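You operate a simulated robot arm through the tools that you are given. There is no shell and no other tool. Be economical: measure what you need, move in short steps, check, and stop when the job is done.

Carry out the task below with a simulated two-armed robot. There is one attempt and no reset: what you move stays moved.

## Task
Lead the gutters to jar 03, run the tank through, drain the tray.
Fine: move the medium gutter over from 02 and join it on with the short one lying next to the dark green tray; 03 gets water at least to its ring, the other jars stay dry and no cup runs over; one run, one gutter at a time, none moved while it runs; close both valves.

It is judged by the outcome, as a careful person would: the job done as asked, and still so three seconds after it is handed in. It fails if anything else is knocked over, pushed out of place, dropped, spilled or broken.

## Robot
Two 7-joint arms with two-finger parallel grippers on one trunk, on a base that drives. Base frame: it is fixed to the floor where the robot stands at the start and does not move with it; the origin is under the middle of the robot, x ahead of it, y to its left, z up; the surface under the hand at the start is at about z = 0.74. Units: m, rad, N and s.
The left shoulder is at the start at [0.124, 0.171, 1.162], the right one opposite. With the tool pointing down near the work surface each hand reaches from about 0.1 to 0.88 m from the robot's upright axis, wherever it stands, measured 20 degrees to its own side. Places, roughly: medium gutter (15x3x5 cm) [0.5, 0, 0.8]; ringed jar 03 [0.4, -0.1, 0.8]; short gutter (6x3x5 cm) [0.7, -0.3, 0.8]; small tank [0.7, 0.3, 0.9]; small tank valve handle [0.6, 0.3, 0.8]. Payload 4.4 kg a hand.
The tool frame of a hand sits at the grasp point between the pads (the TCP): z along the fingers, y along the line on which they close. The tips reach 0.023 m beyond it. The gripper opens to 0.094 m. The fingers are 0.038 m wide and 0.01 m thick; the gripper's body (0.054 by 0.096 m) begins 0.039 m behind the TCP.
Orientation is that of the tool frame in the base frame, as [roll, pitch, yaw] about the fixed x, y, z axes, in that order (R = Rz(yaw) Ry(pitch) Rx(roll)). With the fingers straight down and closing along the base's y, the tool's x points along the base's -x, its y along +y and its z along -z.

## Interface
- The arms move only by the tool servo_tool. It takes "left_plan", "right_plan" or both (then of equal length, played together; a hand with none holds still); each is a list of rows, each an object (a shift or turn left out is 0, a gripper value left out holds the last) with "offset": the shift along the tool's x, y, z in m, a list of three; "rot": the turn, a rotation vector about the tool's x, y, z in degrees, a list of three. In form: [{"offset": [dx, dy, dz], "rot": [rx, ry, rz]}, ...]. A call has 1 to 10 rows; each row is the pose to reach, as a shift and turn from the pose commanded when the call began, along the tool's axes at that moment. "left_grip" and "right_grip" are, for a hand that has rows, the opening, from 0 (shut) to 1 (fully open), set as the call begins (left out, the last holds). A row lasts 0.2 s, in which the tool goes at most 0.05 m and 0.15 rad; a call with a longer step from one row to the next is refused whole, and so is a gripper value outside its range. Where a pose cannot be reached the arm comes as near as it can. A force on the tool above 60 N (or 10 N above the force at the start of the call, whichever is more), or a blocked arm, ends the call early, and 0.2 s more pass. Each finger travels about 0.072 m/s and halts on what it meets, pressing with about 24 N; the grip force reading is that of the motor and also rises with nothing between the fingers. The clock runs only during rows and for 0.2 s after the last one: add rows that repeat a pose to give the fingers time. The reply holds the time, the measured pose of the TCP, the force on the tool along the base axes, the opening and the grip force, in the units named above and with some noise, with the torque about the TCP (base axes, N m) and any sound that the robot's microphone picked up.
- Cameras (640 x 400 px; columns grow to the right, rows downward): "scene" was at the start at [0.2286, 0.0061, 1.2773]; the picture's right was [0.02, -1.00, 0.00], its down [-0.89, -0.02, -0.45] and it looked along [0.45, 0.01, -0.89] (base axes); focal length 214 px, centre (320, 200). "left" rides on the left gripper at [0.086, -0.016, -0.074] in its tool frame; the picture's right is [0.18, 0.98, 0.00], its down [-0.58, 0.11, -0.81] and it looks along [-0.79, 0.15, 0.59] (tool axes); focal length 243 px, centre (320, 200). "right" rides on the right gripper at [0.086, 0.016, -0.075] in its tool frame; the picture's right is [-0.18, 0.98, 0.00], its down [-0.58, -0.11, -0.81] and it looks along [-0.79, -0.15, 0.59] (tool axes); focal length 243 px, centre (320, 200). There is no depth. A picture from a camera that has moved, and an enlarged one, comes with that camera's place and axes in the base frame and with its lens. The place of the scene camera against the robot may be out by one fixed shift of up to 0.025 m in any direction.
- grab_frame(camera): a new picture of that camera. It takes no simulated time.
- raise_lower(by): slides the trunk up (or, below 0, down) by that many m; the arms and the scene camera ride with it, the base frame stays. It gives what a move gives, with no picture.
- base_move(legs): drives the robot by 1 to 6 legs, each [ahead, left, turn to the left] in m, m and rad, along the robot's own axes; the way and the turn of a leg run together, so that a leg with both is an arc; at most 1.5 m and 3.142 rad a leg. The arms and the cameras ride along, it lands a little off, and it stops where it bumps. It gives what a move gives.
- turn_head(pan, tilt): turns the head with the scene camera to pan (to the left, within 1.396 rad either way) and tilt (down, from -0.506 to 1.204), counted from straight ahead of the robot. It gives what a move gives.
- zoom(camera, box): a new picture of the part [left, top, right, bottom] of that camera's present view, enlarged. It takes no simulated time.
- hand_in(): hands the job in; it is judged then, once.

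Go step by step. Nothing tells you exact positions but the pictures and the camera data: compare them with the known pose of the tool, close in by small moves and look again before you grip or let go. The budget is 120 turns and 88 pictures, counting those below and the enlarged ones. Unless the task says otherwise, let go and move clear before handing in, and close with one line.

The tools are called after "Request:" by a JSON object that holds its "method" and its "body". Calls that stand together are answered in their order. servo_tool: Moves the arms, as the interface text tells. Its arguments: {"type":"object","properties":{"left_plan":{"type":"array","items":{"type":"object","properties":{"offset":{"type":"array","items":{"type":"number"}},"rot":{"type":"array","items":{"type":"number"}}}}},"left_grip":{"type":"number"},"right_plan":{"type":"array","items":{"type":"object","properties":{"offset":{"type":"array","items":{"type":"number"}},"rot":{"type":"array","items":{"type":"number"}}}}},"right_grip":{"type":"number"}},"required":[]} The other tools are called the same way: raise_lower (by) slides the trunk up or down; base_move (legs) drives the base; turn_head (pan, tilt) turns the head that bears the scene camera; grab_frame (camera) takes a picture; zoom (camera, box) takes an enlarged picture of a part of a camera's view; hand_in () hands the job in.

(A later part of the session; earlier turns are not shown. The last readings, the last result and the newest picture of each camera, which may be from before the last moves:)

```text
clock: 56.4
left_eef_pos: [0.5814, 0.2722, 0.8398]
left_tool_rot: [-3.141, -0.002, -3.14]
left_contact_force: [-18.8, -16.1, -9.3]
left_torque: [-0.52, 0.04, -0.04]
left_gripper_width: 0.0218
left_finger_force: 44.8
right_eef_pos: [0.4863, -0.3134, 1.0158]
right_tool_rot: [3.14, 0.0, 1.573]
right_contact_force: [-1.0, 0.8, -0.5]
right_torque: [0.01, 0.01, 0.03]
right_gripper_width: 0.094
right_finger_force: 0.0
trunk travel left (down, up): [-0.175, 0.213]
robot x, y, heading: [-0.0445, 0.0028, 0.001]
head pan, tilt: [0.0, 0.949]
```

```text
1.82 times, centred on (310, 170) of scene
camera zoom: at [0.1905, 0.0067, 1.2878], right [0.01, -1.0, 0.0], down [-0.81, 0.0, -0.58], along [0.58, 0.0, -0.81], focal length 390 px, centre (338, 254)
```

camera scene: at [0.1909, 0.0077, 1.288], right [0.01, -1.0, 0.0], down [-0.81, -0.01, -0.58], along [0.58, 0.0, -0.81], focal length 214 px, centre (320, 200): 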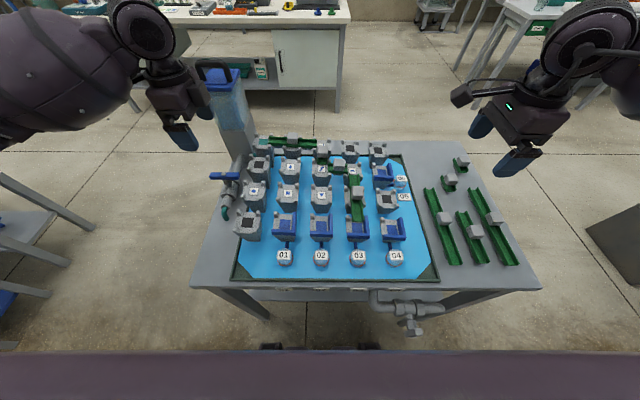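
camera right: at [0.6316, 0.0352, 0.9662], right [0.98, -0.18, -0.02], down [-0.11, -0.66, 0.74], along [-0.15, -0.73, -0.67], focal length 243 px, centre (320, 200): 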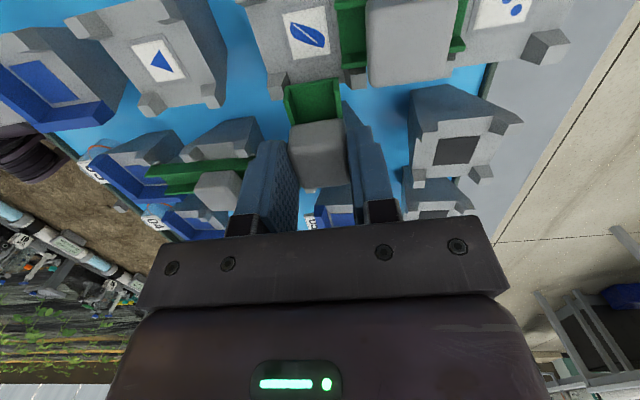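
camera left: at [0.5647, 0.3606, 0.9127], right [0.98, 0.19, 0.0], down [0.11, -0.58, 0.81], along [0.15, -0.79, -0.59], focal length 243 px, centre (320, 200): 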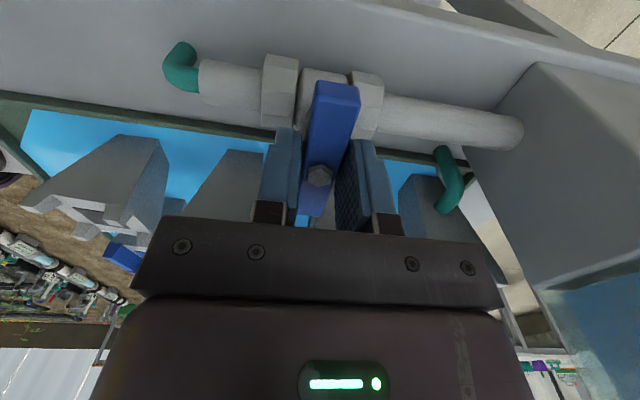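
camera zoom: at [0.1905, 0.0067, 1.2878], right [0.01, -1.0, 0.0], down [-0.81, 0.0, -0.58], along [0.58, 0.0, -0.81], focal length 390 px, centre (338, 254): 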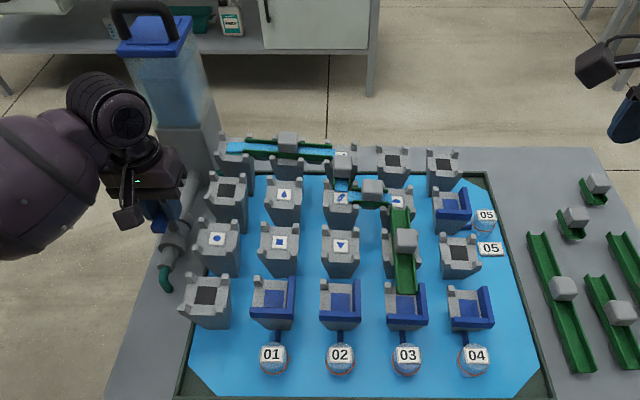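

Water is flowing through the long gutter and onto the new short one. I'll wait in short steps and watch.

Request:
{"method": "servo_tool", "body": {"left_plan": [{"offset": [0, 0, 0]}, {"offset": [0, 0, 0]}, {"offset": [0, 0, 0]}, {"offset": [0, 0, 0]}, {"offset": [0, 0, 0]}]}}

Request:
{"method": "zoom", "body": {"camera": "scene", "box": [250, 110, 430, 280]}}

```text
clock: 57.6
left_eef_pos: [0.5795, 0.2727, 0.8396]
left_tool_rot: [3.139, -0.002, -3.141]
left_contact_force: [-25.8, -21.5, -13.2]
left_torque: [-0.34, 0.78, -0.01]
left_gripper_width: 0.0217
left_finger_force: 45.2
right_eef_pos: [0.4876, -0.3128, 1.0162]
right_tool_rot: [3.142, -0.002, 1.574]
right_contact_force: [0.9, -0.5, 0.0]
right_torque: [0.0, 0.06, 0.02]
right_gripper_width: 0.094
right_finger_force: 0.0
trunk travel left (down, up): [-0.175, 0.213]
robot x, y, heading: [-0.0466, -0.001, 0.004]
head pan, tilt: [0.0, 0.949]
```

```text
2.35 times, centred on (340, 195) of scene
camera zoom: at [0.1904, 0.0066, 1.2878], right [0.01, -1.0, 0.0], down [-0.81, 0.0, -0.58], along [0.58, 0.0, -0.81], focal length 505 px, centre (273, 212)
```

zoom: 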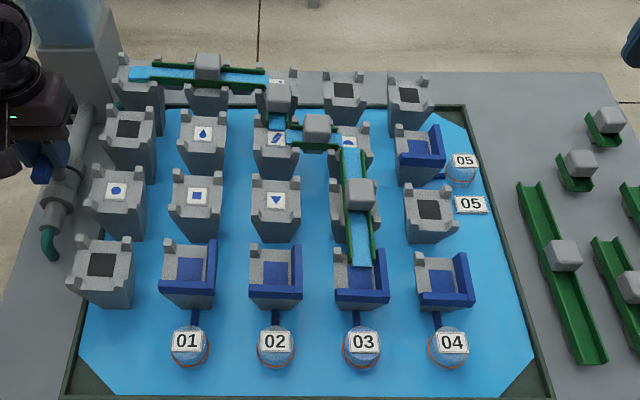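

Request:
{"method": "servo_tool", "body": {"left_plan": [{"offset": [0.0015, -0.0012, 0.001]}, {"offset": [0.0015, -0.0012, 0.001]}, {"offset": [0.0015, -0.0012, 0.001]}, {"offset": [0.0015, -0.0012, 0.001]}, {"offset": [0.0015, -0.0012, 0.001]}, {"offset": [0.0015, -0.0012, 0.001]}, {"offset": [0.0015, -0.0012, 0.001]}, {"offset": [0.0015, -0.0012, 0.001]}]}}

Request:
{"method": "zoom", "body": {"camera": "scene", "box": [190, 60, 430, 280]}}

```text
clock: 59.4
left_eef_pos: [0.5811, 0.2726, 0.8396]
left_tool_rot: [-3.141, 0.002, -3.139]
left_contact_force: [-4.7, -7.4, -3.1]
left_torque: [-0.08, 0.69, -0.08]
left_gripper_width: 0.0217
left_finger_force: 44.7
right_eef_pos: [0.4871, -0.3118, 1.0166]
right_tool_rot: [3.14, -0.001, 1.574]
right_contact_force: [0.7, 0.1, -0.1]
right_torque: [0.0, 0.01, -0.03]
right_gripper_width: 0.094
right_finger_force: 0.0
trunk travel left (down, up): [-0.175, 0.213]
robot x, y, heading: [-0.0496, -0.0005, 0.005]
head pan, tilt: [0.0, 0.949]
```

```text
1.82 times, centred on (310, 170) of scene
camera zoom: at [0.1913, 0.0073, 1.2878], right [0.01, -1.0, 0.0], down [-0.81, -0.01, -0.58], along [0.58, 0.0, -0.81], focal length 390 px, centre (338, 254)
```

zoom: 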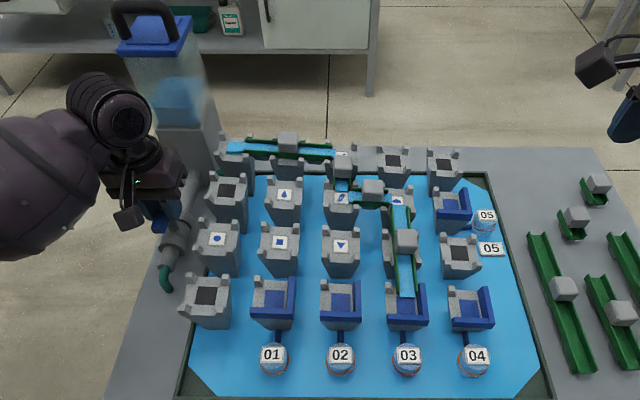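

The tank is about half down and the flow is clean. I'll wait more.

Request:
{"method": "servo_tool", "body": {"left_plan": [{"offset": [0, 0, 0]}, {"offset": [0, 0, 0]}, {"offset": [0, 0, 0]}, {"offset": [0, 0, 0]}, {"offset": [0, 0, 0]}, {"offset": [0, 0, 0]}, {"offset": [0, 0, 0]}, {"offset": [0, 0, 0]}]}}

Request:
{"method": "zoom", "body": {"camera": "scene", "box": [190, 60, 430, 280]}}

Request:
{"method": "zoom", "body": {"camera": "scene", "box": [300, 215, 420, 275]}}

```text
clock: 61.2
left_eef_pos: [0.5794, 0.2743, 0.8389]
left_tool_rot: [-3.141, 0.001, -3.14]
left_contact_force: [2.2, -4.4, 1.8]
left_torque: [-0.05, -0.5, -0.06]
left_gripper_width: 0.0222
left_finger_force: 44.8
right_eef_pos: [0.4882, -0.3121, 1.0149]
right_tool_rot: [-3.141, -0.002, 1.575]
right_contact_force: [0.3, 0.0, -1.1]
right_torque: [-0.01, -0.02, 0.0]
right_gripper_width: 0.0939
right_finger_force: 0.0
trunk travel left (down, up): [-0.175, 0.213]
robot x, y, heading: [-0.0462, 0.0018, 0.006]
head pan, tilt: [0.0, 0.949]
```

```text
1.82 times, centred on (310, 170) of scene
camera zoom: at [0.1913, 0.0075, 1.2879], right [0.01, -1.0, 0.0], down [-0.81, -0.01, -0.58], along [0.58, 0.0, -0.81], focal length 390 px, centre (338, 254)
```

zoom: 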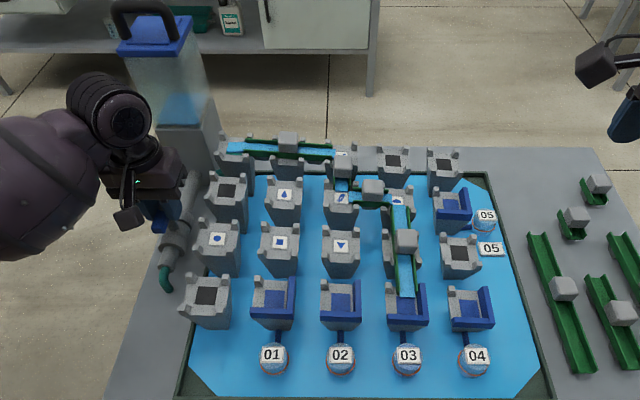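

```text
5.33 times, centred on (360, 245) of scene
camera zoom: at [0.1913, 0.0075, 1.2879], right [0.01, -1.0, 0.0], down [-0.81, -0.01, -0.58], along [0.58, 0.0, -0.81], focal length 1144 px, centre (107, -40)
```

zoom: 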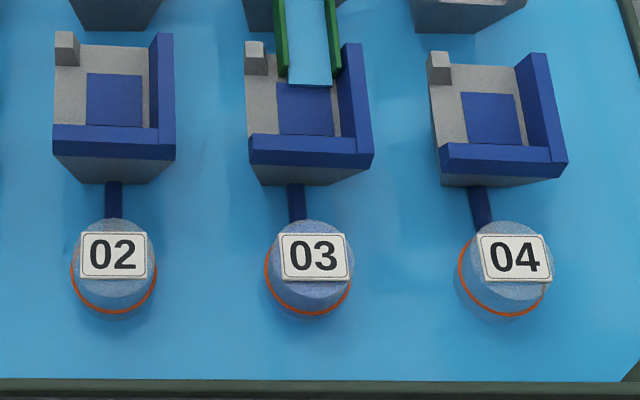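

Request:
{"method": "servo_tool", "body": {"left_plan": [{"offset": [0, 0, 0]}, {"offset": [0, 0, 0]}, {"offset": [0, 0, 0]}, {"offset": [0, 0, 0]}, {"offset": [0, 0, 0]}, {"offset": [0, 0, 0]}, {"offset": [0, 0, 0]}, {"offset": [0, 0, 0]}, {"offset": [0, 0, 0]}, {"offset": [0, 0, 0]}]}}

Request:
{"method": "servo_tool", "body": {"left_plan": [{"offset": [0, 0, 0]}, {"offset": [0, 0, 0]}, {"offset": [0, 0, 0]}, {"offset": [0, 0, 0]}, {"offset": [0, 0, 0]}, {"offset": [0, 0, 0]}, {"offset": [0, 0, 0]}, {"offset": [0, 0, 0]}, {"offset": [0, 0, 0]}, {"offset": [0, 0, 0]}]}}

Request:
{"method": "zoom", "body": {"camera": "scene", "box": [190, 60, 430, 280]}}

```text
clock: 63.4
left_eef_pos: [0.5802, 0.2729, 0.8397]
left_tool_rot: [3.14, 0.002, -3.139]
left_contact_force: [7.8, -1.5, 9.2]
left_torque: [-0.07, -0.17, -0.03]
left_gripper_width: 0.0218
left_finger_force: 45.0
right_eef_pos: [0.488, -0.3127, 1.0161]
right_tool_rot: [3.141, -0.002, 1.576]
right_contact_force: [-0.3, -0.1, 0.0]
right_torque: [-0.01, -0.01, 0.0]
right_gripper_width: 0.0941
right_finger_force: 0.1
trunk travel left (down, up): [-0.175, 0.213]
robot x, y, heading: [-0.0481, -0.0043, 0.008]
head pan, tilt: [0.0, 0.949]
```

```text
clock: 65.6
left_eef_pos: [0.5794, 0.2728, 0.8409]
left_tool_rot: [3.142, 0.002, -3.14]
left_contact_force: [11.4, 1.0, 14.2]
left_torque: [0.04, -0.24, -0.05]
left_gripper_width: 0.0222
left_finger_force: 44.6
right_eef_pos: [0.4889, -0.3117, 1.0154]
right_tool_rot: [3.141, 0.0, 1.574]
right_contact_force: [0.0, -0.8, 0.7]
right_torque: [0.0, 0.0, 0.0]
right_gripper_width: 0.0939
right_finger_force: 0.0
trunk travel left (down, up): [-0.175, 0.213]
robot x, y, heading: [-0.047, 0.0005, 0.012]
head pan, tilt: [0.0, 0.949]
```

```text
1.82 times, centred on (310, 170) of scene
camera zoom: at [0.1913, 0.0075, 1.2879], right [0.01, -1.0, 0.0], down [-0.81, -0.01, -0.58], along [0.58, 0.0, -0.81], focal length 390 px, centre (338, 254)
```

zoom: 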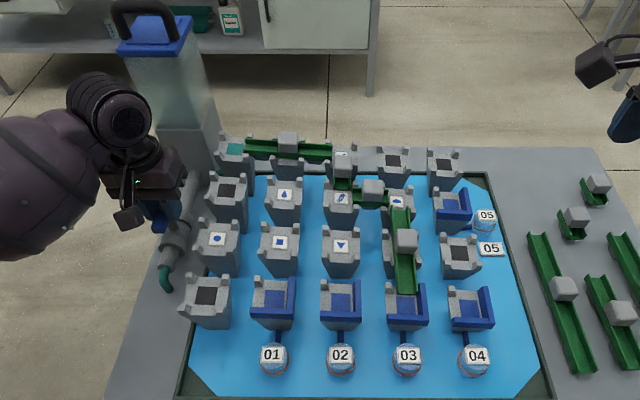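

The tank has run through and the gutters are empty again. I'll close the tank valve by turning back 90°.

Request:
{"method": "servo_tool", "body": {"left_plan": [{"rot": [0, 0, 8]}, {"rot": [0, 0, 16]}, {"rot": [0, 0, 24]}, {"rot": [0, 0, 32]}, {"rot": [0, 0, 40]}, {"rot": [0, 0, 48]}, {"rot": [0, 0, 56]}, {"rot": [0, 0, 64]}, {"rot": [0, 0, 72]}, {"rot": [0, 0, 80]}]}}

Request:
{"method": "servo_tool", "body": {"left_plan": [{"rot": [0, 0, 5]}, {"rot": [0, 0, 10]}, {"rot": [0, 0, 11]}, {"rot": [0, 0, 11]}]}}

```text
clock: 67.8
left_eef_pos: [0.5805, 0.2739, 0.839]
left_tool_rot: [-3.14, 0.0, 1.745]
left_contact_force: [15.5, 3.1, 12.5]
left_torque: [-0.09, -0.18, 0.0]
left_gripper_width: 0.0219
left_finger_force: 44.8
right_eef_pos: [0.4873, -0.3119, 1.0159]
right_tool_rot: [-3.141, -0.002, 1.574]
right_contact_force: [-0.1, -0.2, 0.2]
right_torque: [-0.04, 0.0, -0.01]
right_gripper_width: 0.0941
right_finger_force: 0.1
trunk travel left (down, up): [-0.175, 0.213]
robot x, y, heading: [-0.0467, 0.001, 0.006]
head pan, tilt: [0.0, 0.949]
```

```text
clock: 68.8
left_eef_pos: [0.5819, 0.2733, 0.8386]
left_tool_rot: [3.14, 0.0, 1.557]
left_contact_force: [17.6, 3.4, 13.9]
left_torque: [-0.05, -0.52, 0.68]
left_gripper_width: 0.0218
left_finger_force: 45.2
right_eef_pos: [0.4892, -0.3134, 1.0174]
right_tool_rot: [3.141, -0.001, 1.575]
right_contact_force: [1.1, 0.4, -0.9]
right_torque: [-0.01, -0.02, 0.01]
right_gripper_width: 0.0941
right_finger_force: 0.0
trunk travel left (down, up): [-0.175, 0.213]
robot x, y, heading: [-0.0476, 0.0011, 0.01]
head pan, tilt: [0.0, 0.949]
```

The closed stop is felt. I'll release the handle and lift away.

Request:
{"method": "servo_tool", "body": {"left_plan": [{"offset": [0, 0.001, 0]}, {"offset": [0, 0.001, 0]}, {"offset": [0, 0.001, 0]}, {"offset": [0, 0.001, 0]}, {"offset": [0, 0.001, 0]}, {"offset": [0, 0.001, -0.03]}, {"offset": [0, 0.001, -0.07]}, {"offset": [0, -0.02, -0.11]}, {"offset": [0, -0.05, -0.14]}, {"offset": [0, -0.05, -0.14]}], "left_grip": 1}}

Request:
{"method": "zoom", "body": {"camera": "scene", "box": [200, 120, 440, 280]}}

```text
clock: 71.0
left_eef_pos: [0.5301, 0.2735, 0.9802]
left_tool_rot: [-3.14, 0.0, 1.555]
left_contact_force: [-0.1, 0.1, 0.4]
left_torque: [-0.02, 0.04, 0.01]
left_gripper_width: 0.0939
left_finger_force: 0.1
right_eef_pos: [0.4886, -0.3123, 1.0155]
right_tool_rot: [-3.14, -0.003, 1.575]
right_contact_force: [-0.1, -0.5, -0.4]
right_torque: [-0.02, -0.01, -0.01]
right_gripper_width: 0.0938
right_finger_force: 0.1
trunk travel left (down, up): [-0.175, 0.213]
robot x, y, heading: [-0.0485, -0.0001, 0.008]
head pan, tilt: [0.0, 0.949]
```

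```text
2.50 times, centred on (320, 200) of scene
camera zoom: at [0.192, 0.0078, 1.2875], right [0.01, -1.0, 0.0], down [-0.81, -0.01, -0.58], along [0.58, 0.0, -0.81], focal length 536 px, centre (320, 200)
```

zoom: 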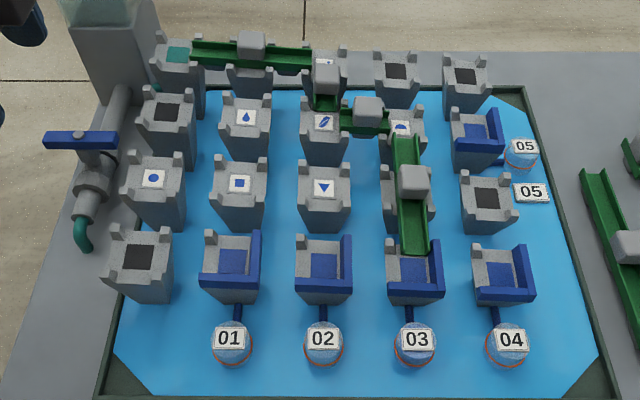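

The tank valve is closed and all is in place. For the drain I'll back off, lower the trunk and look at the drain lever.

Request:
{"method": "base_move", "body": {"legs": [[-0.3, 0, 0]]}}

Request:
{"method": "servo_tool", "body": {"right_plan": [{"rot": [0, 0, -8.5]}, {"rot": [0, 0, -17]}, {"rot": [0, 0, -25.5]}, {"rot": [0, 0, -34]}, {"rot": [0, 0, -42.5]}, {"rot": [0, 0, -51]}, {"rot": [0, 0, -59.5]}, {"rot": [0, 0, -68]}, {"rot": [0, 0, -76.5]}, {"rot": [0, 0, -85]}]}}

Request:
{"method": "raise_lower", "body": {"by": -0.17}}

Request:
{"method": "turn_head", "body": {"pan": -0.35, "tilt": 0.8}}

Request:
{"method": "grab_frame", "body": {"camera": "scene"}}

```text
clock: 73.0
left_eef_pos: [0.2287, 0.272, 0.9801]
left_tool_rot: [-3.141, 0.001, 1.558]
left_contact_force: [0.3, -0.2, 0.7]
left_torque: [0.05, -0.03, -0.01]
left_gripper_width: 0.0939
left_finger_force: 0.1
right_eef_pos: [0.1868, -0.3136, 1.0165]
right_tool_rot: [-3.139, -0.001, 1.576]
right_contact_force: [0.0, 0.5, 0.4]
right_torque: [0.03, 0.01, -0.01]
right_gripper_width: 0.0941
right_finger_force: 0.1
trunk travel left (down, up): [-0.175, 0.213]
robot x, y, heading: [-0.3474, -0.0004, 0.007]
head pan, tilt: [0.0, 0.949]
```

```text
clock: 75.2
left_eef_pos: [0.2291, 0.272, 0.9807]
left_tool_rot: [3.141, 0.001, 1.556]
left_contact_force: [-0.5, -0.5, -0.5]
left_torque: [0.02, -0.01, 0.01]
left_gripper_width: 0.0939
left_finger_force: 0.0
right_eef_pos: [0.187, -0.3131, 1.0153]
right_tool_rot: [3.14, 0.001, 3.06]
right_contact_force: [-0.1, -1.0, 0.2]
right_torque: [-0.03, 0.03, 0.05]
right_gripper_width: 0.094
right_finger_force: 0.0
trunk travel left (down, up): [-0.175, 0.213]
robot x, y, heading: [-0.3458, -0.0005, 0.005]
head pan, tilt: [0.0, 0.949]
```

```text
clock: 77.2
left_eef_pos: [0.2274, 0.2715, 0.8101]
left_tool_rot: [3.14, 0.0, 1.558]
left_contact_force: [-0.7, -0.7, 0.7]
left_torque: [-0.01, 0.01, -0.01]
left_gripper_width: 0.0938
left_finger_force: 0.0
right_eef_pos: [0.189, -0.3123, 0.8471]
right_tool_rot: [3.14, 0.001, 3.059]
right_contact_force: [-0.7, 0.4, 0.2]
right_torque: [0.01, -0.03, 0.03]
right_gripper_width: 0.0939
right_finger_force: 0.1
trunk travel left (down, up): [-0.005, 0.383]
robot x, y, heading: [-0.3517, -0.0029, 0.012]
head pan, tilt: [0.0, 0.949]
```

```text
clock: 78.0
left_eef_pos: [0.2281, 0.272, 0.8103]
left_tool_rot: [3.141, 0.0, 1.557]
left_contact_force: [-0.2, -0.7, -0.5]
left_torque: [0.02, -0.02, 0.03]
left_gripper_width: 0.0941
left_finger_force: 0.0
right_eef_pos: [0.187, -0.3139, 0.8454]
right_tool_rot: [3.139, 0.0, 3.06]
right_contact_force: [0.5, -0.1, 0.8]
right_torque: [0.0, -0.01, -0.02]
right_gripper_width: 0.0939
right_finger_force: 0.1
trunk travel left (down, up): [-0.005, 0.383]
robot x, y, heading: [-0.3461, -0.0029, 0.009]
head pan, tilt: [-0.351, 0.799]
```

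```text
17 pictures are left
camera scene: at [0.0451, -0.0203, 1.093], right [-0.33, -0.94, 0.0], down [-0.68, 0.24, -0.7], along [0.66, -0.23, -0.72], focal length 214 px, centre (320, 200)
```

scene: 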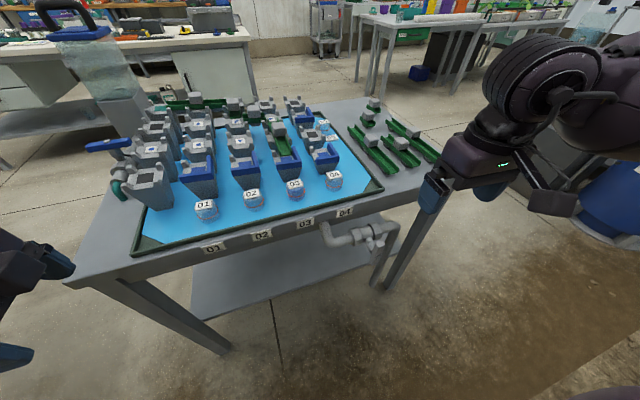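

Request:
{"method": "zoom", "body": {"camera": "scene", "box": [310, 205, 430, 280]}}

```text
5.33 times, centred on (370, 242) of scene
camera zoom: at [0.0451, -0.0203, 1.093], right [-0.33, -0.94, 0.0], down [-0.68, 0.24, -0.7], along [0.66, -0.23, -0.72], focal length 1144 px, centre (53, -27)
```

zoom: 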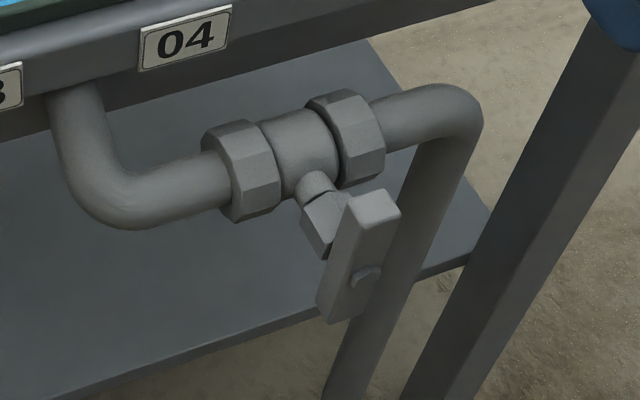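

The rays agree: after the camera-shift correction the drain lever's bolt is at about (0.204, −0.219, 0.667), stem pointing toward the robot. I'll back a bit more and pitch the right hand to point forward.

Request:
{"method": "base_move", "body": {"legs": [[-0.17, 0, 0]]}}

Request:
{"method": "servo_tool", "body": {"right_plan": [{"rot": [0, 0, -4.7]}, {"rot": [0, 0, -4.7]}]}}

Request:
{"method": "servo_tool", "body": {"right_plan": [{"rot": [0, -8.5, 0]}, {"rot": [0, -17, 0]}, {"rot": [0, -25.5, 0]}, {"rot": [0, -34, 0]}, {"rot": [0, -42.5, 0]}, {"rot": [0, -51, 0]}, {"rot": [0, -59.5, 0]}, {"rot": [0, -68, 0]}, {"rot": [0, -76.5, 0]}, {"rot": [0, -85, 0]}]}}

```text
clock: 79.5
left_eef_pos: [0.0582, 0.2713, 0.8097]
left_tool_rot: [3.141, 0.0, 1.557]
left_contact_force: [-0.4, 0.4, 0.3]
left_torque: [0.0, -0.01, -0.02]
left_gripper_width: 0.094
left_finger_force: 0.0
right_eef_pos: [0.0165, -0.3142, 0.8465]
right_tool_rot: [3.139, 0.0, 3.06]
right_contact_force: [-0.1, -0.4, 0.5]
right_torque: [-0.01, -0.05, -0.02]
right_gripper_width: 0.0942
right_finger_force: 0.1
trunk travel left (down, up): [-0.005, 0.383]
robot x, y, heading: [-0.5216, -0.0008, 0.007]
head pan, tilt: [-0.351, 0.799]
```

```text
clock: 80.1
left_eef_pos: [0.0573, 0.2699, 0.8087]
left_tool_rot: [3.142, -0.001, 1.558]
left_contact_force: [0.1, -0.4, 0.0]
left_torque: [0.01, -0.01, 0.03]
left_gripper_width: 0.0941
left_finger_force: 0.0
right_eef_pos: [0.0174, -0.3146, 0.8453]
right_tool_rot: [3.139, 0.002, -3.141]
right_contact_force: [0.1, 0.2, 1.1]
right_torque: [0.01, 0.02, 0.01]
right_gripper_width: 0.0941
right_finger_force: 0.0
trunk travel left (down, up): [-0.005, 0.383]
robot x, y, heading: [-0.5197, 0.0014, 0.009]
head pan, tilt: [-0.351, 0.799]
```

```text
clock: 82.5
left_eef_pos: [0.0575, 0.2719, 0.81]
left_tool_rot: [-3.14, -0.001, 1.559]
left_contact_force: [-1.2, -0.8, 0.5]
left_torque: [0.04, -0.02, -0.03]
left_gripper_width: 0.0941
left_finger_force: 0.1
right_eef_pos: [0.0853, -0.3553, 0.802]
right_tool_rot: [-1.952, 1.324, -1.827]
right_contact_force: [-0.6, -0.3, 0.3]
right_torque: [0.01, 0.03, 0.0]
right_gripper_width: 0.0939
right_finger_force: 0.0
right hand out of reach, approached as far as the arm can: row 1, 2, 3, 4, 5, 6, 7, 8, 9, 10
trunk travel left (down, up): [-0.005, 0.383]
robot x, y, heading: [-0.5187, -0.0037, 0.013]
head pan, tilt: [-0.351, 0.799]
stopped in row 10 (right hand): the arm was blocked; the commanded pose is now the measured one
```

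Nearly there in orientation. I'll move down toward the valve's height while straightening the hand.

Request:
{"method": "servo_tool", "body": {"right_plan": [{"offset": [0.019, 0.031, 0.01]}, {"offset": [0.038, 0.062, 0.02], "rot": [1.8, -1.3, 3.2]}, {"offset": [0.057, 0.093, 0.03], "rot": [3.6, -2.6, 6.4]}, {"offset": [0.076, 0.124, 0.04], "rot": [5.4, -3.9, 9.6]}, {"offset": [0.0975, 0.157, 0.052], "rot": [7.3, -5.2, 12.8]}, {"offset": [0.0975, 0.157, 0.052], "rot": [7.3, -5.2, 12.8]}]}}

Request:
{"method": "grab_frame", "body": {"camera": "right"}}

```text
clock: 83.9
left_eef_pos: [0.0581, 0.2715, 0.8097]
left_tool_rot: [3.141, 0.0, 1.558]
left_contact_force: [-0.1, 0.0, 0.0]
left_torque: [-0.02, -0.01, -0.01]
left_gripper_width: 0.0942
left_finger_force: 0.1
right_eef_pos: [0.114, -0.3497, 0.6883]
right_tool_rot: [1.464, 1.533, 1.518]
right_contact_force: [0.2, -0.6, -0.4]
right_torque: [0.01, 0.02, 0.02]
right_gripper_width: 0.0938
right_finger_force: 0.2
right hand out of reach, approached as far as the arm can: row 1, 2, 3, 4, 5, 6
trunk travel left (down, up): [-0.005, 0.383]
robot x, y, heading: [-0.5197, -0.0055, 0.01]
head pan, tilt: [-0.351, 0.799]
```

```text
15 pictures are left
camera right: at [0.0395, -0.3336, 0.6017], right [-0.05, 0.97, 0.22], down [-0.8, -0.17, 0.57], along [0.6, -0.15, 0.79], focal length 243 px, centre (320, 200)
```

right: 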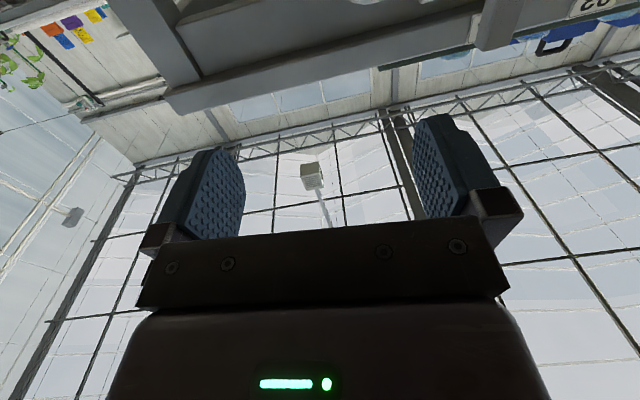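

The hand points forward but can't go further left from here, so I'll shift the base left by 0.13 m instead and compare hand and lever in the scene view.

Request:
{"method": "base_move", "body": {"legs": [[0, 0.13, 0]]}}

Request:
{"method": "turn_head", "body": {"pan": -0.45, "tilt": 0.7}}

Request:
{"method": "grab_frame", "body": {"camera": "scene"}}

```text
clock: 85.7
left_eef_pos: [0.0571, 0.3994, 0.8098]
left_tool_rot: [3.141, 0.0, 1.556]
left_contact_force: [-0.3, 0.3, 0.6]
left_torque: [0.02, 0.0, 0.0]
left_gripper_width: 0.0941
left_finger_force: 0.0
right_eef_pos: [0.1132, -0.2217, 0.688]
right_tool_rot: [1.47, 1.534, 1.522]
right_contact_force: [0.4, 0.2, 0.0]
right_torque: [0.01, -0.04, 0.02]
right_gripper_width: 0.0938
right_finger_force: 0.0
trunk travel left (down, up): [-0.005, 0.383]
robot x, y, heading: [-0.5187, 0.1289, 0.01]
head pan, tilt: [-0.351, 0.799]
```

```text
clock: 86.3
left_eef_pos: [0.0581, 0.4009, 0.81]
left_tool_rot: [-3.141, 0.0, 1.556]
left_contact_force: [0.2, -0.4, 0.0]
left_torque: [0.0, -0.02, 0.02]
left_gripper_width: 0.0941
left_finger_force: 0.1
right_eef_pos: [0.113, -0.2208, 0.6874]
right_tool_rot: [1.476, 1.535, 1.528]
right_contact_force: [0.1, -0.6, 0.6]
right_torque: [-0.02, 0.02, 0.0]
right_gripper_width: 0.0938
right_finger_force: 0.0
trunk travel left (down, up): [-0.005, 0.383]
robot x, y, heading: [-0.5224, 0.1257, 0.01]
head pan, tilt: [-0.45, 0.7]
```

```text
14 pictures are left
camera scene: at [-0.1259, 0.0981, 1.1012], right [-0.43, -0.9, 0.0], down [-0.58, 0.28, -0.76], along [0.69, -0.33, -0.64], focal length 214 px, centre (320, 200)
```

scene: 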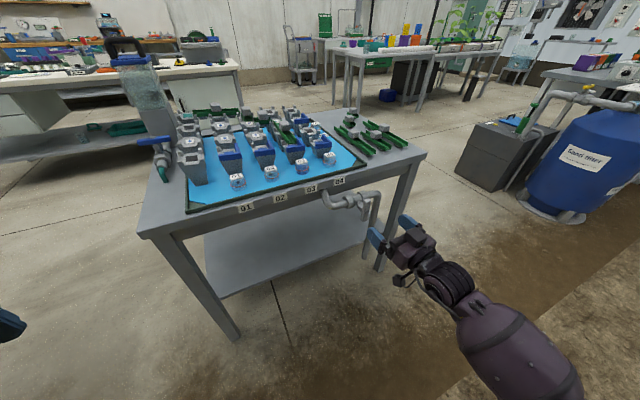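

Request:
{"method": "zoom", "body": {"camera": "scene", "box": [310, 170, 450, 290]}}

```text
3.33 times, centred on (380, 230) of scene
camera zoom: at [-0.1259, 0.0981, 1.1012], right [-0.43, -0.9, 0.0], down [-0.58, 0.28, -0.76], along [0.69, -0.33, -0.64], focal length 715 px, centre (120, 100)
```

zoom: 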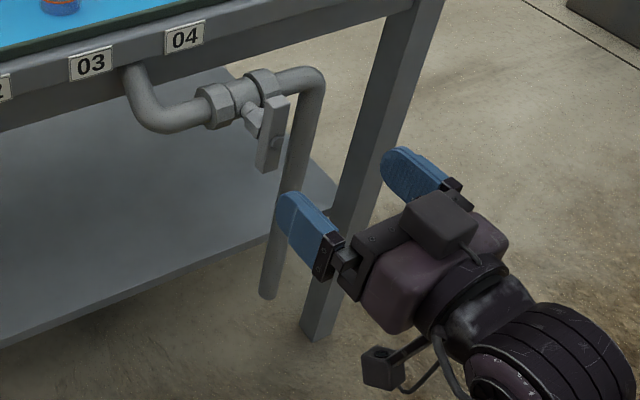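

The hand and lever geometry agree: bolt at about (0.203, −0.219, 0.666). I'll align in height and advance partway.

Request:
{"method": "servo_tool", "body": {"right_plan": [{"offset": [0.0217, -0.0034, 0.0]}, {"offset": [0.0217, -0.0034, 0.03]}, {"offset": [0.0217, -0.0034, 0.06]}, {"offset": [0.0217, -0.0034, 0.06]}]}}

Request:
{"method": "zoom", "body": {"camera": "scene", "box": [330, 170, 430, 260]}}

```text
clock: 87.3
left_eef_pos: [0.0562, 0.401, 0.8094]
left_tool_rot: [-3.141, -0.002, 1.556]
left_contact_force: [-0.5, -1.5, 0.1]
left_torque: [0.0, 0.02, 0.04]
left_gripper_width: 0.0938
left_finger_force: 0.0
right_eef_pos: [0.1735, -0.2233, 0.6668]
right_tool_rot: [1.501, 1.532, 1.562]
right_contact_force: [-0.6, 0.3, 0.0]
right_torque: [-0.01, 0.02, -0.02]
right_gripper_width: 0.0941
right_finger_force: 0.1
right hand out of reach, approached as far as the arm can: row 3
trunk travel left (down, up): [-0.005, 0.383]
robot x, y, heading: [-0.5189, 0.1293, 0.005]
head pan, tilt: [-0.45, 0.7]
```

```text
4.44 times, centred on (380, 215) of scene
camera zoom: at [-0.1259, 0.098, 1.1012], right [-0.43, -0.9, 0.0], down [-0.58, 0.28, -0.76], along [0.69, -0.33, -0.64], focal length 953 px, centre (53, 133)
```

zoom: 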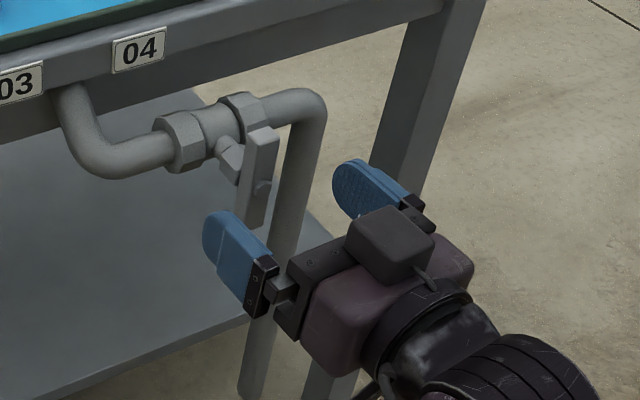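

Nearly aligned. I'll use the base for the last 3 cm forward and 5 mm left, as the arm is near its limit.

Request:
{"method": "base_move", "body": {"legs": [[0.031, 0.005, 0]]}}

Request:
{"method": "zoom", "body": {"camera": "scene", "box": [320, 180, 420, 270]}}

```text
clock: 88.2
left_eef_pos: [0.0884, 0.404, 0.8098]
left_tool_rot: [3.142, 0.001, 1.557]
left_contact_force: [0.6, -0.2, 0.0]
left_torque: [0.02, -0.01, 0.01]
left_gripper_width: 0.0939
left_finger_force: 0.0
right_eef_pos: [0.2037, -0.2177, 0.6668]
right_tool_rot: [1.511, 1.531, 1.571]
right_contact_force: [-0.4, -0.5, -0.9]
right_torque: [0.01, -0.01, 0.01]
right_gripper_width: 0.0939
right_finger_force: 0.1
trunk travel left (down, up): [-0.005, 0.383]
robot x, y, heading: [-0.488, 0.1353, 0.011]
head pan, tilt: [-0.45, 0.7]
```

```text
4.44 times, centred on (370, 225) of scene
camera zoom: at [-0.0952, 0.1032, 1.1011], right [-0.43, -0.9, 0.0], down [-0.58, 0.28, -0.76], along [0.69, -0.33, -0.64], focal length 953 px, centre (98, 89)
```

zoom: 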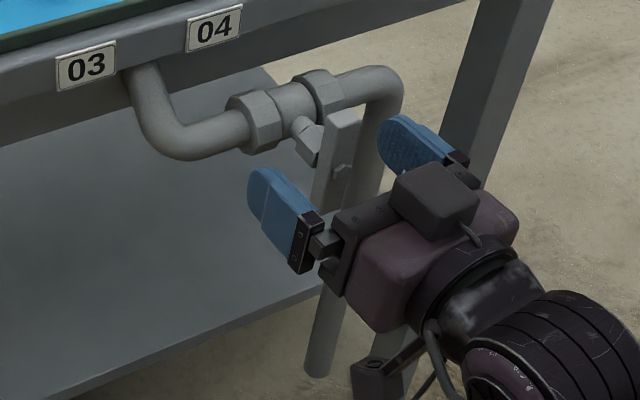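

The fingers straddle the lever. Closing.

Request:
{"method": "servo_tool", "body": {"right_plan": [{"offset": [0, 0, 0]}, {"offset": [0, 0, 0]}, {"offset": [0, 0, 0]}, {"offset": [0, 0, 0]}, {"offset": [0, 0, 0]}, {"offset": [0, 0, 0]}], "right_grip": 0}}

Request:
{"method": "zoom", "body": {"camera": "scene", "box": [320, 180, 420, 270]}}

```text
clock: 89.6
left_eef_pos: [0.0877, 0.4027, 0.8101]
left_tool_rot: [-3.141, -0.003, 1.555]
left_contact_force: [0.1, 0.3, 0.5]
left_torque: [0.01, 0.0, -0.01]
left_gripper_width: 0.0937
left_finger_force: 0.0
right_eef_pos: [0.2035, -0.2247, 0.6653]
right_tool_rot: [1.5, 1.532, 1.551]
right_contact_force: [8.2, -44.1, 0.4]
right_torque: [-1.79, 0.03, -1.34]
right_gripper_width: 0.0188
right_finger_force: 45.3
trunk travel left (down, up): [-0.005, 0.383]
robot x, y, heading: [-0.4905, 0.1283, 0.008]
head pan, tilt: [-0.45, 0.7]
```

```text
4.44 times, centred on (370, 225) of scene
camera zoom: at [-0.0951, 0.1004, 1.1009], right [-0.43, -0.9, 0.0], down [-0.58, 0.28, -0.76], along [0.69, -0.33, -0.65], focal length 953 px, centre (98, 89)
```

zoom: 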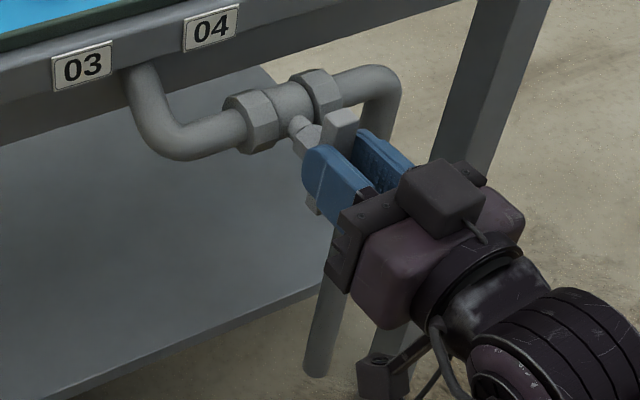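

Gripped, with a side load from a 6 mm misalignment. I'll relieve it, then try turning the same way as the tank valve.

Request:
{"method": "servo_tool", "body": {"right_plan": [{"offset": [0, -0.005, 0]}, {"offset": [0, -0.005, 0]}]}}

Request:
{"method": "servo_tool", "body": {"right_plan": [{"rot": [0, 0, -5]}, {"rot": [0, 0, -10]}, {"rot": [0, 0, -15]}]}}

```text
clock: 90.2
left_eef_pos: [0.0871, 0.4041, 0.8096]
left_tool_rot: [3.141, -0.001, 1.557]
left_contact_force: [0.9, 0.5, 0.2]
left_torque: [0.0, 0.01, -0.03]
left_gripper_width: 0.0938
left_finger_force: 0.2
right_eef_pos: [0.2033, -0.2256, 0.6663]
right_tool_rot: [1.501, 1.53, 1.558]
right_contact_force: [-16.4, -25.6, -1.9]
right_torque: [-1.77, 0.09, -1.07]
right_gripper_width: 0.0188
right_finger_force: 45.3
trunk travel left (down, up): [-0.005, 0.383]
robot x, y, heading: [-0.4919, 0.1341, 0.012]
head pan, tilt: [-0.45, 0.7]
```

```text
clock: 90.6
left_eef_pos: [0.0848, 0.4067, 0.8104]
left_tool_rot: [3.141, -0.001, 1.561]
left_contact_force: [-0.1, -0.3, 0.1]
left_torque: [0.02, 0.0, -0.03]
left_gripper_width: 0.0937
left_finger_force: 0.1
right_eef_pos: [0.2034, -0.2254, 0.6676]
right_tool_rot: [-1.993, 1.549, -1.898]
right_contact_force: [-6.6, 5.7, -3.3]
right_torque: [0.05, 0.4, -0.32]
right_gripper_width: 0.019
right_finger_force: 45.1
right hand out of reach, approached as far as the arm can: row 1, 2
trunk travel left (down, up): [-0.005, 0.383]
robot x, y, heading: [-0.4847, 0.1338, 0.006]
head pan, tilt: [-0.45, 0.7]
stopped in row 2 (right hand): the force on the tool passed its limit at 77 N (the readings are from after the stop); the commanded pose is now the measured one
```

That direction is outside the wrist's range here; trying the other way.

Request:
{"method": "servo_tool", "body": {"right_plan": [{"rot": [0, 0, 4]}, {"rot": [0, 0, 8]}, {"rot": [0, 0, 12]}]}}

```text
clock: 91.4
left_eef_pos: [0.0846, 0.4084, 0.8106]
left_tool_rot: [-3.141, 0.002, 1.561]
left_contact_force: [-0.9, 0.7, -0.8]
left_torque: [-0.03, 0.0, 0.03]
left_gripper_width: 0.0939
left_finger_force: 0.1
right_eef_pos: [0.2037, -0.2265, 0.6668]
right_tool_rot: [1.617, 1.382, 1.709]
right_contact_force: [-15.3, 10.9, -7.3]
right_torque: [-2.38, -0.44, -0.47]
right_gripper_width: 0.0248
right_finger_force: 44.4
trunk travel left (down, up): [-0.005, 0.383]
robot x, y, heading: [-0.4907, 0.132, 0.01]
head pan, tilt: [-0.45, 0.7]
```

The + direction is the closed stop, so the lever opens counter-clockwise, where this arm pose lacks range. I'll untwist, release, back off and look for a pose with more wrist freedom.

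Request:
{"method": "servo_tool", "body": {"right_plan": [{"rot": [0, 0, -5]}, {"rot": [0, 0, -9]}]}}

Request:
{"method": "servo_tool", "body": {"right_plan": [{"offset": [0, 0, 0]}, {"offset": [0, 0, 0]}, {"offset": [0, 0, 0]}, {"offset": [0, 0, 0]}, {"offset": [0, 0, 0]}], "right_grip": 1}}

Request:
{"method": "base_move", "body": {"legs": [[-0.12, 0, 0], [0, 0.12, 0]]}}

Request:
{"method": "servo_tool", "body": {"right_plan": [{"rot": [0, 0, -8]}, {"rot": [0, 0, -16]}, {"rot": [0, 0, -24]}]}}

```text
clock: 92.0
left_eef_pos: [0.0854, 0.4083, 0.8101]
left_tool_rot: [3.141, 0.003, 1.561]
left_contact_force: [-0.2, 1.2, 0.3]
left_torque: [-0.02, 0.01, 0.0]
left_gripper_width: 0.0941
left_finger_force: 0.1
right_eef_pos: [0.2035, -0.2248, 0.6686]
right_tool_rot: [1.752, 1.542, 1.845]
right_contact_force: [-17.1, 13.1, -0.7]
right_torque: [-1.35, 0.43, -0.39]
right_gripper_width: 0.0191
right_finger_force: 45.3
trunk travel left (down, up): [-0.005, 0.383]
robot x, y, heading: [-0.4887, 0.1321, 0.01]
head pan, tilt: [-0.45, 0.7]
```

```text
clock: 93.2
left_eef_pos: [0.0858, 0.4082, 0.8094]
left_tool_rot: [-3.141, 0.0, 1.56]
left_contact_force: [-0.4, -0.7, -0.2]
left_torque: [-0.01, 0.05, -0.01]
left_gripper_width: 0.094
left_finger_force: 0.0
right_eef_pos: [0.2038, -0.2278, 0.6673]
right_tool_rot: [1.81, 1.541, 1.904]
right_contact_force: [-0.7, -0.1, -0.3]
right_torque: [0.01, -0.03, 0.02]
right_gripper_width: 0.0939
right_finger_force: 0.1
trunk travel left (down, up): [-0.005, 0.383]
robot x, y, heading: [-0.4889, 0.1332, 0.015]
head pan, tilt: [-0.45, 0.7]
```

```text
clock: 95.8
left_eef_pos: [-0.0353, 0.5235, 0.8093]
left_tool_rot: [-3.141, -0.001, 1.558]
left_contact_force: [-0.1, 0.2, -0.7]
left_torque: [-0.03, 0.03, -0.04]
left_gripper_width: 0.094
left_finger_force: 0.3
right_eef_pos: [0.0811, -0.1107, 0.6671]
right_tool_rot: [1.815, 1.542, 1.902]
right_contact_force: [0.8, 0.4, -0.6]
right_torque: [-0.01, 0.03, -0.01]
right_gripper_width: 0.0936
right_finger_force: 0.1
trunk travel left (down, up): [-0.005, 0.383]
robot x, y, heading: [-0.6125, 0.2511, 0.015]
head pan, tilt: [-0.45, 0.7]
```

```text
clock: 96.5
left_eef_pos: [-0.0334, 0.5245, 0.8093]
left_tool_rot: [-3.14, 0.0, 1.56]
left_contact_force: [1.1, 0.6, 0.6]
left_torque: [-0.01, -0.02, 0.01]
left_gripper_width: 0.094
left_finger_force: 0.1
right_eef_pos: [0.0931, -0.186, 0.7124]
right_tool_rot: [-1.663, 1.219, -1.528]
right_contact_force: [-0.2, 0.5, 0.3]
right_torque: [0.02, 0.0, -0.01]
right_gripper_width: 0.0936
right_finger_force: 0.1
right hand out of reach, approached as far as the arm can: row 1, 2, 3
trunk travel left (down, up): [-0.005, 0.383]
robot x, y, heading: [-0.6068, 0.2526, 0.011]
head pan, tilt: [-0.45, 0.7]
```

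Farther out to the right the arm gains the needed roll. I'll test further: move out and roll more, in free air.

Request:
{"method": "servo_tool", "body": {"right_plan": [{"offset": [0, -0.03, 0], "rot": [0, 0, -4]}, {"offset": [0, -0.06, 0], "rot": [0, 0, -12]}, {"offset": [0, -0.09, 0], "rot": [0, 0, -20]}, {"offset": [0, -0.12, 0], "rot": [0, 0, -28]}, {"offset": [0, -0.14, 0], "rot": [0, 0, -36]}, {"offset": [0, -0.15, 0], "rot": [0, 0, -44]}, {"offset": [0, -0.15, 0], "rot": [0, 0, -52]}, {"offset": [0, -0.15, 0], "rot": [0, 0, -60]}]}}

```text
clock: 98.3
left_eef_pos: [-0.0336, 0.524, 0.8091]
left_tool_rot: [-3.141, 0.0, 1.558]
left_contact_force: [0.4, 0.5, 0.0]
left_torque: [0.03, 0.02, 0.03]
left_gripper_width: 0.094
left_finger_force: 0.0
right_eef_pos: [0.1546, -0.3788, 0.9065]
right_tool_rot: [-1.712, 0.416, -1.47]
right_contact_force: [0.6, -0.1, -0.5]
right_torque: [-0.02, -0.01, 0.01]
right_gripper_width: 0.0939
right_finger_force: 0.0
right hand out of reach, approached as far as the arm can: row 2, 3, 4, 5, 6, 7, 8
trunk travel left (down, up): [-0.005, 0.383]
robot x, y, heading: [-0.6081, 0.2483, 0.012]
head pan, tilt: [-0.45, 0.7]
```

The roll is only reachable too high, so I'll push the lever with the closed fingers pointing down instead. First I'll raise the trunk and return the right hand to pointing down.

Request:
{"method": "raise_lower", "body": {"by": 0.15}}

Request:
{"method": "servo_tool", "body": {"right_plan": [{"rot": [-3.2, 5.9, 4.65]}, {"rot": [-6.4, 11.8, 9.3]}, {"rot": [-9.6, 17.7, 13.95]}, {"rot": [-12.8, 23.6, 18.6]}, {"rot": [-16.0, 29.5, 23.25]}, {"rot": [-19.2, 35.4, 27.9]}, {"rot": [-22.4, 41.3, 32.55]}, {"rot": [-25.6, 47.2, 37.2]}, {"rot": [-28.8, 53.1, 41.85]}, {"rot": [-32.0, 59.0, 46.5]}], "right_grip": 0}}

```text
clock: 100.1
left_eef_pos: [-0.0331, 0.5249, 0.9569]
left_tool_rot: [-3.138, -0.001, 1.557]
left_contact_force: [0.6, 0.7, -1.0]
left_torque: [-0.01, 0.02, 0.0]
left_gripper_width: 0.094
left_finger_force: 0.1
right_eef_pos: [0.1553, -0.3779, 1.0549]
right_tool_rot: [-1.714, 0.418, -1.47]
right_contact_force: [-0.1, 0.3, 0.4]
right_torque: [0.0, -0.04, 0.02]
right_gripper_width: 0.0943
right_finger_force: 0.0
trunk travel left (down, up): [-0.155, 0.233]
robot x, y, heading: [-0.6082, 0.2505, 0.013]
head pan, tilt: [-0.45, 0.7]
```

```text
clock: 102.3
left_eef_pos: [-0.0296, 0.5288, 0.9534]
left_tool_rot: [-3.132, 0.003, 1.562]
left_contact_force: [1.3, 1.2, -1.4]
left_torque: [-0.08, 0.1, 0.0]
left_gripper_width: 0.0942
left_finger_force: 0.1
right_eef_pos: [0.1991, -0.4338, 0.9649]
right_tool_rot: [-3.037, 0.527, -2.827]
right_contact_force: [0.9, 0.9, -0.1]
right_torque: [-0.05, 0.04, -0.03]
right_gripper_width: 0.0001
right_finger_force: 23.5
right hand out of reach, approached as far as the arm can: row 4, 5, 6, 7, 8, 9, 10
trunk travel left (down, up): [-0.155, 0.233]
robot x, y, heading: [-0.6082, 0.2516, 0.008]
head pan, tilt: [-0.45, 0.7]
```

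Request:
{"method": "servo_tool", "body": {"right_plan": [{"offset": [0.0096, 0.0379, -0.007]}, {"offset": [0.0193, 0.0757, -0.0143], "rot": [-0.2, 5.1, 2.7]}, {"offset": [0.029, 0.1136, -0.0214], "rot": [-0.4, 10.3, 5.3]}, {"offset": [0.0386, 0.1514, -0.0286], "rot": [-0.6, 15.4, 8]}, {"offset": [0.048, 0.189, -0.0357], "rot": [-0.7, 20.5, 10.7]}, {"offset": [0.058, 0.227, -0.043], "rot": [-0.9, 25.7, 13.3]}, {"offset": [0.0675, 0.265, -0.05], "rot": [-1.1, 30.8, 16]}, {"offset": [0.0675, 0.265, -0.05], "rot": [-1.1, 30.8, 16]}]}}

```text
clock: 104.1
left_eef_pos: [-0.0329, 0.5228, 0.9576]
left_tool_rot: [-3.14, -0.002, 1.557]
left_contact_force: [-0.4, -0.4, 0.1]
left_torque: [0.05, 0.02, 0.01]
left_gripper_width: 0.0941
left_finger_force: 0.1
right_eef_pos: [0.1588, -0.3746, 0.9305]
right_tool_rot: [2.783, 0.215, 3.119]
right_contact_force: [0.2, 0.6, 0.0]
right_torque: [0.06, -0.02, 0.02]
right_gripper_width: 0.0
right_finger_force: 24.3
right hand out of reach, approached as far as the arm can: row 1, 2, 3, 4, 5, 6, 7, 8
trunk travel left (down, up): [-0.155, 0.233]
robot x, y, heading: [-0.6114, 0.252, 0.011]
head pan, tilt: [-0.45, 0.7]
```

Request:
{"method": "servo_tool", "body": {"right_plan": [{"offset": [0.02, 0.029, 0.006]}, {"offset": [0.04, 0.058, 0.0125]}, {"offset": [0.06, 0.087, 0.019]}, {"offset": [0.081, 0.117, 0.025]}, {"offset": [0.081, 0.117, 0.025]}]}}

```text
clock: 105.3
left_eef_pos: [-0.0338, 0.5238, 0.9601]
left_tool_rot: [-3.141, -0.001, 1.557]
left_contact_force: [-0.3, -0.6, 0.4]
left_torque: [0.0, 0.0, 0.0]
left_gripper_width: 0.0942
left_finger_force: 0.1
right_eef_pos: [0.1767, -0.3485, 0.9225]
right_tool_rot: [2.785, 0.22, 3.122]
right_contact_force: [-1.0, -0.2, -0.4]
right_torque: [0.0, 0.0, -0.01]
right_gripper_width: 0.0001
right_finger_force: 23.8
right hand out of reach, approached as far as the arm can: row 1, 2, 3, 4, 5
trunk travel left (down, up): [-0.155, 0.233]
robot x, y, heading: [-0.6102, 0.2536, 0.01]
head pan, tilt: [-0.45, 0.7]
```

Request:
{"method": "servo_tool", "body": {"right_plan": [{"offset": [0, 0, -0.03], "rot": [3.3, 2, 0]}, {"offset": [0, -0.02, -0.06], "rot": [6.5, 4, 0]}, {"offset": [0, -0.04, -0.09], "rot": [9.8, 6, 0]}, {"offset": [0, -0.06, -0.12], "rot": [13, 8, 0]}, {"offset": [0, -0.06, -0.12], "rot": [16.3, 10, 0]}, {"offset": [0, -0.06, -0.12], "rot": [19.6, 12.2, 0]}, {"offset": [0, -0.06, -0.12], "rot": [19.6, 12.2, 0]}]}}

Request:
{"method": "grab_frame", "body": {"camera": "scene"}}

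```text
clock: 106.9
left_eef_pos: [-0.0337, 0.5242, 0.9599]
left_tool_rot: [-3.14, 0.001, 1.56]
left_contact_force: [0.2, -0.3, 0.1]
left_torque: [-0.02, 0.02, -0.01]
left_gripper_width: 0.0941
left_finger_force: 0.1
right_eef_pos: [0.1124, -0.4344, 0.9267]
right_tool_rot: [2.851, 0.22, 3.127]
right_contact_force: [0.5, -0.7, 0.0]
right_torque: [-0.01, 0.04, -0.05]
right_gripper_width: 0.0
right_finger_force: 24.2
right hand out of reach, approached as far as the arm can: row 1, 2, 3, 4, 5, 6, 7
trunk travel left (down, up): [-0.155, 0.233]
robot x, y, heading: [-0.6098, 0.2485, 0.013]
head pan, tilt: [-0.45, 0.7]
```

```text
9 pictures are left
camera scene: at [-0.3474, 0.2211, 1.2844], right [-0.43, -0.9, 0.0], down [-0.58, 0.27, -0.76], along [0.69, -0.33, -0.64], focal length 214 px, centre (320, 200)
```

scene: 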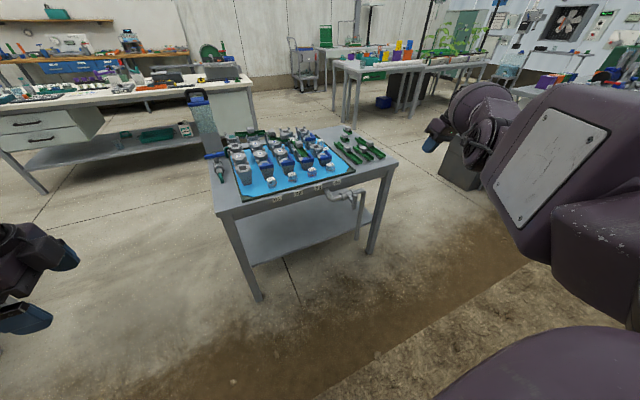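

The right arm has got into an awkward configuration, but the left hand is still well placed pointing down. I'll use the left hand, fingers closed, to push the lever, and shift the base to the right.

Request:
{"method": "base_move", "body": {"legs": [[0, -0.74, 0]]}}

Request:
{"method": "servo_tool", "body": {"left_plan": [{"rot": [0, 0, -8.5]}, {"rot": [0, 0, -17]}, {"rot": [0, 0, -25.5]}, {"rot": [0, 0, -34]}, {"rot": [0, 0, -42.5]}, {"rot": [0, 0, -51]}, {"rot": [0, 0, -59.5]}, {"rot": [0, 0, -68]}, {"rot": [0, 0, -76.5]}, {"rot": [0, 0, -85]}], "left_grip": 0}}

Request:
{"method": "raise_lower", "body": {"by": -0.15}}

```text
clock: 113.8
left_eef_pos: [-0.0263, -0.2146, 0.9591]
left_tool_rot: [-3.141, 0.0, 1.563]
left_contact_force: [0.2, -0.1, 0.1]
left_torque: [-0.03, -0.01, -0.02]
left_gripper_width: 0.094
left_finger_force: 0.0
right_eef_pos: [0.1245, -1.1742, 0.927]
right_tool_rot: [2.849, 0.216, 3.128]
right_contact_force: [-0.6, 0.0, 0.3]
right_torque: [0.01, 0.0, -0.04]
right_gripper_width: 0.0001
right_finger_force: 24.3
trunk travel left (down, up): [-0.155, 0.233]
robot x, y, heading: [-0.5979, -0.49, 0.011]
head pan, tilt: [-0.45, 0.7]
```

```text
clock: 116.0
left_eef_pos: [-0.0259, -0.2154, 0.9588]
left_tool_rot: [3.14, 0.0, 3.047]
left_contact_force: [-0.1, 0.5, -0.9]
left_torque: [0.03, 0.01, 0.01]
left_gripper_width: 0.0001
left_finger_force: 24.5
right_eef_pos: [0.1254, -1.1747, 0.9271]
right_tool_rot: [2.852, 0.218, 3.13]
right_contact_force: [0.1, -0.1, -0.6]
right_torque: [-0.01, 0.04, -0.01]
right_gripper_width: 0.0
right_finger_force: 24.0
trunk travel left (down, up): [-0.155, 0.233]
robot x, y, heading: [-0.6019, -0.4899, 0.023]
head pan, tilt: [-0.45, 0.7]
```

```text
clock: 117.8
left_eef_pos: [-0.0272, -0.2142, 0.8113]
left_tool_rot: [-3.141, 0.001, 3.046]
left_contact_force: [0.2, 0.3, -0.1]
left_torque: [-0.02, 0.01, -0.02]
left_gripper_width: 0.0
left_finger_force: 23.7
right_eef_pos: [0.0502, -1.1769, 0.5184]
right_tool_rot: [2.863, -0.286, 3.13]
right_contact_force: [-0.4, -0.4, 0.8]
right_torque: [0.03, -0.02, -0.01]
right_gripper_width: 0.0002
right_finger_force: 24.0
trunk travel left (down, up): [-0.005, 0.383]
robot x, y, heading: [-0.6046, -0.4878, 0.013]
head pan, tilt: [-0.45, 0.7]
```

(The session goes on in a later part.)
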